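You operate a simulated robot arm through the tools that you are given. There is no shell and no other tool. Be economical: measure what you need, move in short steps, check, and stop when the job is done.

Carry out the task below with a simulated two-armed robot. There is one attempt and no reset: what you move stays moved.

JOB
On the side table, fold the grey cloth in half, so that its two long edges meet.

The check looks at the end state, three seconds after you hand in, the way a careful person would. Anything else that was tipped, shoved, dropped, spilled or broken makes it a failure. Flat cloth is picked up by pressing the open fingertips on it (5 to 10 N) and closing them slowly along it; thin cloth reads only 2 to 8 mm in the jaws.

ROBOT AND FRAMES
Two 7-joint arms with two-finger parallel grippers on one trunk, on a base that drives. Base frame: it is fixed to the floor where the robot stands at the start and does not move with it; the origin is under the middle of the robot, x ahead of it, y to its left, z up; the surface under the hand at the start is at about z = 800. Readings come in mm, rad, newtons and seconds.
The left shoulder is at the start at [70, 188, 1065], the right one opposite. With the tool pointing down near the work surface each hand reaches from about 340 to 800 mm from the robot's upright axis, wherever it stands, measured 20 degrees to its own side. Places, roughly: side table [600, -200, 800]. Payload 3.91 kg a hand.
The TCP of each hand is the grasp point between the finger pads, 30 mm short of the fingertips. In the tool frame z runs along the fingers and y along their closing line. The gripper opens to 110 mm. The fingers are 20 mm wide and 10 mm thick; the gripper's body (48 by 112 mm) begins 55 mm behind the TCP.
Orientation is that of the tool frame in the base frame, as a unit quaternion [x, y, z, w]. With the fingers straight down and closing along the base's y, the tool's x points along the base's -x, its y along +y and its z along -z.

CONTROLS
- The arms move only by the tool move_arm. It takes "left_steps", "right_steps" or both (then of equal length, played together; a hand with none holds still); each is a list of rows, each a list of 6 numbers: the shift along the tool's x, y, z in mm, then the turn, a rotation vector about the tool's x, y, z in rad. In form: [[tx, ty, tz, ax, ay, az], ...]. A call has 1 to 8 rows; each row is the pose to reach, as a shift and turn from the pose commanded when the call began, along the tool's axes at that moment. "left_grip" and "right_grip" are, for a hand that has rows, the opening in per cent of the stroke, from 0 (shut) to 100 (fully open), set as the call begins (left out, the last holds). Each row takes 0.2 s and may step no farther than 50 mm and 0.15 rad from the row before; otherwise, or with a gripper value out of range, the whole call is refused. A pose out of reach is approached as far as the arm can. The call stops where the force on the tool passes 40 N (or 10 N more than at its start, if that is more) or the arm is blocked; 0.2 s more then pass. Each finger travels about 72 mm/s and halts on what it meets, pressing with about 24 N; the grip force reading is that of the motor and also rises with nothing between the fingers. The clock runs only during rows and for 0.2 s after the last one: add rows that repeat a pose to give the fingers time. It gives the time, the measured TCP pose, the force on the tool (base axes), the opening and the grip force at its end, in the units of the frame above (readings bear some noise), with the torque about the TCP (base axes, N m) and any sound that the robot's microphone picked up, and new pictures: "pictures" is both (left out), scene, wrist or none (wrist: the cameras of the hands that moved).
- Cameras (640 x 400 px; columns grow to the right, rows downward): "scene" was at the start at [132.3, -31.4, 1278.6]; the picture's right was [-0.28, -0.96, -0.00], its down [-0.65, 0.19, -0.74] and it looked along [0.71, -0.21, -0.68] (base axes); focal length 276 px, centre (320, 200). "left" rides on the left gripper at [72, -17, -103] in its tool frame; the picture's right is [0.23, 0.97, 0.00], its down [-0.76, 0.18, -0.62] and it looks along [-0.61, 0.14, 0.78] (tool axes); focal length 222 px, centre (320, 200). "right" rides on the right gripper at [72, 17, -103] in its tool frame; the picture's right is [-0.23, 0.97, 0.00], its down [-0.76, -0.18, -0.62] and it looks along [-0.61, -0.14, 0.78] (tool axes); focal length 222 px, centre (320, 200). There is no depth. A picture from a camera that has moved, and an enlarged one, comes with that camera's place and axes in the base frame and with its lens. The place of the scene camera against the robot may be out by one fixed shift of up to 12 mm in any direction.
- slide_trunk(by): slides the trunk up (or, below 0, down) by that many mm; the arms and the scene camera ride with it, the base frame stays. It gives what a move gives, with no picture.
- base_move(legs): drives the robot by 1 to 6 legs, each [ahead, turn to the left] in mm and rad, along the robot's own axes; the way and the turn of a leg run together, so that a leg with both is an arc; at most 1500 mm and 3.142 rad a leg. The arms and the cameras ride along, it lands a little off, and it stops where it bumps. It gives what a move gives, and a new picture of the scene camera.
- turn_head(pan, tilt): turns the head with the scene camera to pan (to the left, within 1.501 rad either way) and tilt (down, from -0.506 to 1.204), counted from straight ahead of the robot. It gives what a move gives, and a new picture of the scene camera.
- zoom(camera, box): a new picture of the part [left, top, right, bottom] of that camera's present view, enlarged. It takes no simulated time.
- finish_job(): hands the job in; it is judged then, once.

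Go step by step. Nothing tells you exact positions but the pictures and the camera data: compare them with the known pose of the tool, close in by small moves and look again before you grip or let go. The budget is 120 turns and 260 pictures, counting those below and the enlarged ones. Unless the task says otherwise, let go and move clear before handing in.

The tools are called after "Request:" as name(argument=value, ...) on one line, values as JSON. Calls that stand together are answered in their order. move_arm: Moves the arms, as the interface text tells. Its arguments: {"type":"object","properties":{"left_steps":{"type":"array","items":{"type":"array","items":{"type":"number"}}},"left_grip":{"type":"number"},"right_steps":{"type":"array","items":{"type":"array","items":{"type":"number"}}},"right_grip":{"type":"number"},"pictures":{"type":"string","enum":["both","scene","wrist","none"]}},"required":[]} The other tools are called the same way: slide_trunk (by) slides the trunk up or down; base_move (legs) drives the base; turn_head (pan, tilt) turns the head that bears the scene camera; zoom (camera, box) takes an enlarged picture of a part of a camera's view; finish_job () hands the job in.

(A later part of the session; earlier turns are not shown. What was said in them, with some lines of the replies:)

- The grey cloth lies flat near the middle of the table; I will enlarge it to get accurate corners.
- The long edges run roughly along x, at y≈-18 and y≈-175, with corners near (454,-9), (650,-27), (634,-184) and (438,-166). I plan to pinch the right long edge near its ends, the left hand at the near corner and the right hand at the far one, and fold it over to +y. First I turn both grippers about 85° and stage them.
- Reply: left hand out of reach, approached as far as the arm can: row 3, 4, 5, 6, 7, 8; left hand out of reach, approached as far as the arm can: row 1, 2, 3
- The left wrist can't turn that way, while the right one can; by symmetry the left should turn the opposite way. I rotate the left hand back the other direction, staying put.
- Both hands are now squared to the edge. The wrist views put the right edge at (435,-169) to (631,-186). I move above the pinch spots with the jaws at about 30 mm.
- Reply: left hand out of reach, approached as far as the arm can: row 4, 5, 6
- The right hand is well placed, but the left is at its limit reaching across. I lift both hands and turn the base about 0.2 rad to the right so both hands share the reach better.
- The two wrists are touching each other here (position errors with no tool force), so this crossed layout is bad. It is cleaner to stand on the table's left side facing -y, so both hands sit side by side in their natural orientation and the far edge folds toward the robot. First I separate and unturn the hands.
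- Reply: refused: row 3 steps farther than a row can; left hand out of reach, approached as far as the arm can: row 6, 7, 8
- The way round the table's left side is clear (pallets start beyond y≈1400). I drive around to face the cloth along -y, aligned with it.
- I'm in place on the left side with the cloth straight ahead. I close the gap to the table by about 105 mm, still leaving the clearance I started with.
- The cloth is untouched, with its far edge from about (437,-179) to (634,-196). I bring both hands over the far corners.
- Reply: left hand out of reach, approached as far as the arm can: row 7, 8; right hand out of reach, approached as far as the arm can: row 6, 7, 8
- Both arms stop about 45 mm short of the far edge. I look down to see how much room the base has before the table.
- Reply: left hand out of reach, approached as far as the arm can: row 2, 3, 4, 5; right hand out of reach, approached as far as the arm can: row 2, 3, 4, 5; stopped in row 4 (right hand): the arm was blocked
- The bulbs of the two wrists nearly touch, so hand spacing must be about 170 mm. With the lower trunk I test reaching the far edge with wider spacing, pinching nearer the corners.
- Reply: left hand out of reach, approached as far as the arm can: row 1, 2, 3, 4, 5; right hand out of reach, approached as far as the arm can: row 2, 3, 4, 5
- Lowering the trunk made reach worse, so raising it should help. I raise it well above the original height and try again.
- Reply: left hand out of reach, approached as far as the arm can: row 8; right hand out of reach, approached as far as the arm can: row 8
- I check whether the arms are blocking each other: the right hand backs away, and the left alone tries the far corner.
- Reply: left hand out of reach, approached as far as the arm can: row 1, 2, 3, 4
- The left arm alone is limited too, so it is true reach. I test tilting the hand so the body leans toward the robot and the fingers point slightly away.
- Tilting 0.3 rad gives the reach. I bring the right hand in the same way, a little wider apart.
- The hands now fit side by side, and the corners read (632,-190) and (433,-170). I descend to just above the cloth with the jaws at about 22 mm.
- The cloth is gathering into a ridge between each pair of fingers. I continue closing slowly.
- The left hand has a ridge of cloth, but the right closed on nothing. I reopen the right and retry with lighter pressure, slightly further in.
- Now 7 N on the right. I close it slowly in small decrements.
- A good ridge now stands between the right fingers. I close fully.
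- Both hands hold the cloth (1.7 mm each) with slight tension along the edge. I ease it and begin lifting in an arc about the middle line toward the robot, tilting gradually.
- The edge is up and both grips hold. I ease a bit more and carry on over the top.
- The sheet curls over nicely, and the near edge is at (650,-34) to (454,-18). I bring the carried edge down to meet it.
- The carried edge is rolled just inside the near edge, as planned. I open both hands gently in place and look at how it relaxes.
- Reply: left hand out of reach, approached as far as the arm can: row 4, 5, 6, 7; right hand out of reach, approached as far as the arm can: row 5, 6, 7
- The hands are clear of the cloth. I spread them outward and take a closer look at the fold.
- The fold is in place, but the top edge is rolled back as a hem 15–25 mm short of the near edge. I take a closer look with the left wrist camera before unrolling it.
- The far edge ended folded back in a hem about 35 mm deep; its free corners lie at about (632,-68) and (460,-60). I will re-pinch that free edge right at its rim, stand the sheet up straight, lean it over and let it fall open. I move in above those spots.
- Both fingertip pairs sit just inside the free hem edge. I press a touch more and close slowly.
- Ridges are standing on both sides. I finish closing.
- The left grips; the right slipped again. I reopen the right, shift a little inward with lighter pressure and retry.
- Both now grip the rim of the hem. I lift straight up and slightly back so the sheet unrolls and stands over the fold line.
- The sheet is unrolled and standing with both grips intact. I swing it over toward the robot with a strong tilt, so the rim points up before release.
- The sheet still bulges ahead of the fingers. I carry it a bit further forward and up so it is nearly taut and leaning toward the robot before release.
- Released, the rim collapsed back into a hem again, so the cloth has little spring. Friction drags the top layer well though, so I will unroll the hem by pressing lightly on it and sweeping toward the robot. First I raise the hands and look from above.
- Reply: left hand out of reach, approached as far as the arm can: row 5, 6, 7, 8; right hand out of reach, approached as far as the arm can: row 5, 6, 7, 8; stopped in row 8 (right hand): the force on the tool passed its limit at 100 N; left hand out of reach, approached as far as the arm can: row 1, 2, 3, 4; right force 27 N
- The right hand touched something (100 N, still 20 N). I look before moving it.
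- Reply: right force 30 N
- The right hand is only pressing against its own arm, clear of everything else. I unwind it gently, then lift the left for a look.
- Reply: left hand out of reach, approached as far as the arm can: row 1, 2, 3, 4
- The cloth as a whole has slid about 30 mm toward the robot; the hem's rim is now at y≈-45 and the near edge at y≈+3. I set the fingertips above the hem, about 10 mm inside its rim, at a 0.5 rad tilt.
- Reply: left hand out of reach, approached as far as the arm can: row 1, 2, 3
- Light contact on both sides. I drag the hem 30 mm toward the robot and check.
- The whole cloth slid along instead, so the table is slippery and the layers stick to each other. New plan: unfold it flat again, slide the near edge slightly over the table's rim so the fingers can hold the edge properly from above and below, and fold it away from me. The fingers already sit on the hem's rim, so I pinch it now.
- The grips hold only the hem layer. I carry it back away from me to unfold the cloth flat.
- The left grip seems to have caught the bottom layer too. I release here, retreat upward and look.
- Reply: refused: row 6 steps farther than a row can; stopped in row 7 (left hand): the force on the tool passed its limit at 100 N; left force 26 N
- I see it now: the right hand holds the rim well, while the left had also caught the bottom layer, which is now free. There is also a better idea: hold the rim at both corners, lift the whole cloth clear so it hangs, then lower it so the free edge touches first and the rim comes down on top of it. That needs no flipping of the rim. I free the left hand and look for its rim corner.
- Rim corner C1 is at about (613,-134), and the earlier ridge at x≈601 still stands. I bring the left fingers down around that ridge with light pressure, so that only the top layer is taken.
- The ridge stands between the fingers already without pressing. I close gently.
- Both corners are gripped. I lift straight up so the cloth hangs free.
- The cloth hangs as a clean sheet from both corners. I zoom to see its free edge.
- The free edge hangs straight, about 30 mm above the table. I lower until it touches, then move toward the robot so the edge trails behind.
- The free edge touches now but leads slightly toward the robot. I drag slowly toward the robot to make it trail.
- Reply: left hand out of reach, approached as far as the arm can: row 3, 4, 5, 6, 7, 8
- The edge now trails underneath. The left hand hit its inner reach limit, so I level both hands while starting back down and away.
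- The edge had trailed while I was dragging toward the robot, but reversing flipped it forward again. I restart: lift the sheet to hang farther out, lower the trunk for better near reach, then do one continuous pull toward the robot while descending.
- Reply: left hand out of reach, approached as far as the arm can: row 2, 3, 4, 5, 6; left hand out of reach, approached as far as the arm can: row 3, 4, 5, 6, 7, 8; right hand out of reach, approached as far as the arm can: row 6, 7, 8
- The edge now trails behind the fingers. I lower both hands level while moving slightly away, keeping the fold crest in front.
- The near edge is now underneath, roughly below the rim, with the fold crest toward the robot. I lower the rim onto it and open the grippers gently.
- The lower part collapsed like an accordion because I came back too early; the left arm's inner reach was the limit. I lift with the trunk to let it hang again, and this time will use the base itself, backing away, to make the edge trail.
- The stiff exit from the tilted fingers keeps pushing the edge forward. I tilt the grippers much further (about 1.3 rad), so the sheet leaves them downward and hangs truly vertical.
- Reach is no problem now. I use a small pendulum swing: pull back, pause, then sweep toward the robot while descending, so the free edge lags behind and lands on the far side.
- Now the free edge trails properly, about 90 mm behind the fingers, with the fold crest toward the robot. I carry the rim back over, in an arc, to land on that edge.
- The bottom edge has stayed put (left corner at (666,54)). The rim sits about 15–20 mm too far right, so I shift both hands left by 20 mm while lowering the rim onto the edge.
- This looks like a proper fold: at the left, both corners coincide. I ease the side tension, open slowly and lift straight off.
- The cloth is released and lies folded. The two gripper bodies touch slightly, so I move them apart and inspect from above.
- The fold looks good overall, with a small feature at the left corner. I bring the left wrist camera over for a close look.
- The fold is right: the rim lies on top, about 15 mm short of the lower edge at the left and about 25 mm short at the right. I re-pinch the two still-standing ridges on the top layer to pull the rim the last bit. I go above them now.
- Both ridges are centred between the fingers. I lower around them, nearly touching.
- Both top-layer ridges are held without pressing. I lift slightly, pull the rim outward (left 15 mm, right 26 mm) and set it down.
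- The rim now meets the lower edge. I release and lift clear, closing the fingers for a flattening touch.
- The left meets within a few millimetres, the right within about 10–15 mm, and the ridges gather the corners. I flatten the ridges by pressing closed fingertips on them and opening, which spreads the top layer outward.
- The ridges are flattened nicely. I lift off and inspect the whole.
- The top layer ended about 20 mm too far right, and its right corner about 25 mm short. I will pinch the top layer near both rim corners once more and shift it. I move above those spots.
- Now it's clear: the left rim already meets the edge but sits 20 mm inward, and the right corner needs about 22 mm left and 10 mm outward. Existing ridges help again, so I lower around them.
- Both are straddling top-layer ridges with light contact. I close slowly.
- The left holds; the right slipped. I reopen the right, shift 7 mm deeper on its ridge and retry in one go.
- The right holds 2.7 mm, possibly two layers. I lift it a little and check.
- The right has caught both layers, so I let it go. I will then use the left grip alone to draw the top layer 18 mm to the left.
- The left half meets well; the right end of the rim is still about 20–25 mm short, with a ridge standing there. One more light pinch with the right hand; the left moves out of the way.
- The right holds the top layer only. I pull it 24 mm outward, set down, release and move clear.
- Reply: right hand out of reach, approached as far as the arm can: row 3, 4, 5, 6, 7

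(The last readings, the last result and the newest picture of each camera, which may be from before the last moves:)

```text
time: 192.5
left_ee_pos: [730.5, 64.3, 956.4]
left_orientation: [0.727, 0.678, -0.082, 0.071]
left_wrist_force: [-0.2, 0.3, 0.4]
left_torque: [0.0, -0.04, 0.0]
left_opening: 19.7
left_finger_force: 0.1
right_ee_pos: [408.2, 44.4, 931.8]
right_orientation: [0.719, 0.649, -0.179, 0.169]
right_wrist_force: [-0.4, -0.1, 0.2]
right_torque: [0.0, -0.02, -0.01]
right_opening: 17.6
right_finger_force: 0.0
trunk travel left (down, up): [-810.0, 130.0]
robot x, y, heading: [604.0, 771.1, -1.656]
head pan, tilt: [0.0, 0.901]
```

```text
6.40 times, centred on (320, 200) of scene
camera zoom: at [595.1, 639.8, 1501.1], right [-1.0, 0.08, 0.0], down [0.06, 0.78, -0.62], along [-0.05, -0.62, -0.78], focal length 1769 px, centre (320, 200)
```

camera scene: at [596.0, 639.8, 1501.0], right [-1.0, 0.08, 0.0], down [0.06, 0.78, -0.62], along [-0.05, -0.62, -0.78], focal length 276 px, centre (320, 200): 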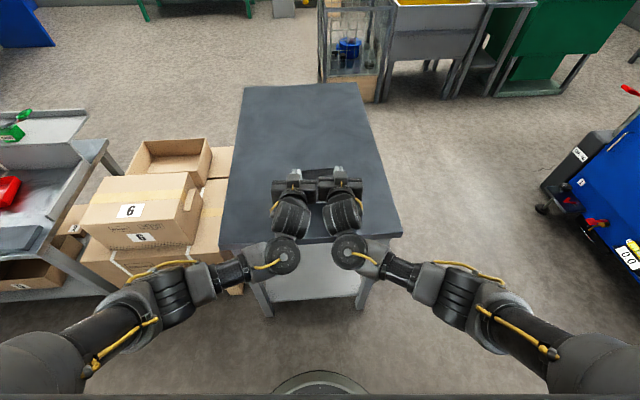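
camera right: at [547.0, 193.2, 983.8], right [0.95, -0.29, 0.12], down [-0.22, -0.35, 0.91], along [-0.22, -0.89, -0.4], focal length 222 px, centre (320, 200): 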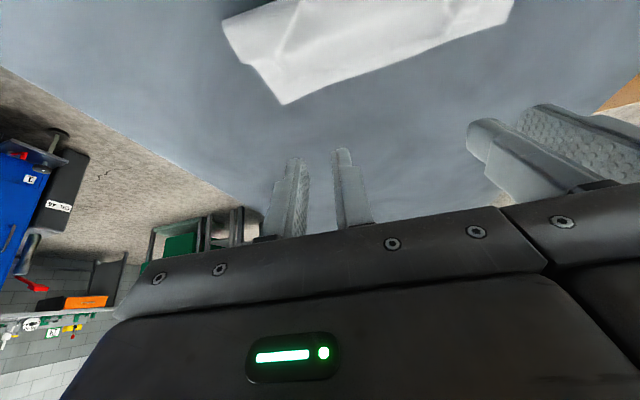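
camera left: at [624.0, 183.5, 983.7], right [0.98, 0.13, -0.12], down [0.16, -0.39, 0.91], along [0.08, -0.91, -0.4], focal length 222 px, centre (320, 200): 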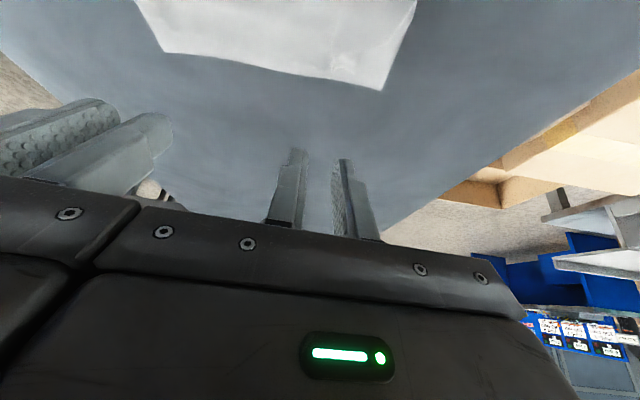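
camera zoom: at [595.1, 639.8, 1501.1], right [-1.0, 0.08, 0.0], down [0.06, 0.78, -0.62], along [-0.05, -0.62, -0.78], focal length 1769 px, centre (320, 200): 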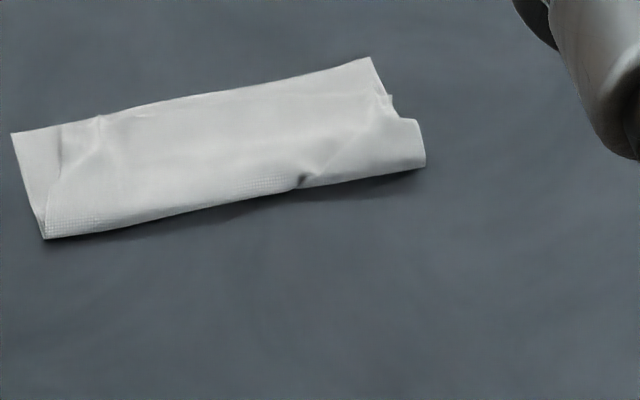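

The cloth is folded once along its length, with the top edge on the lower edge except for up to about 20 mm at the right end. Both hands are empty and clear, and I'm nearly out of turns, so I hand in now.

Request:
finish_job()

```text
The job is handed in.
```

I handed the job in with the grey cloth folded once along its length, but the two long edges do not meet perfectly along the whole length.

- **Left half:** the edges meet to within a few millimetres. The top corner sits about 12 mm in from the bottom corner.
- **Right end:** the top edge was last measured about 20–25 mm short of the bottom edge. My final pull to close that gap moved only about 14 mm, because the arm ran out of reach. In the last picture I judged the remaining gap at roughly 15–20 mm.
- **Wrinkles:** a small crease remains in the fold near the right end.
- **Position:** the cloth now lies closer to one end of the table and is turned slightly from where it started.

No other object was touched or moved that I could see. The only hard contacts were the robot's arms and grippers against themselves or each other. Both hands were empty and clear when I handed in.
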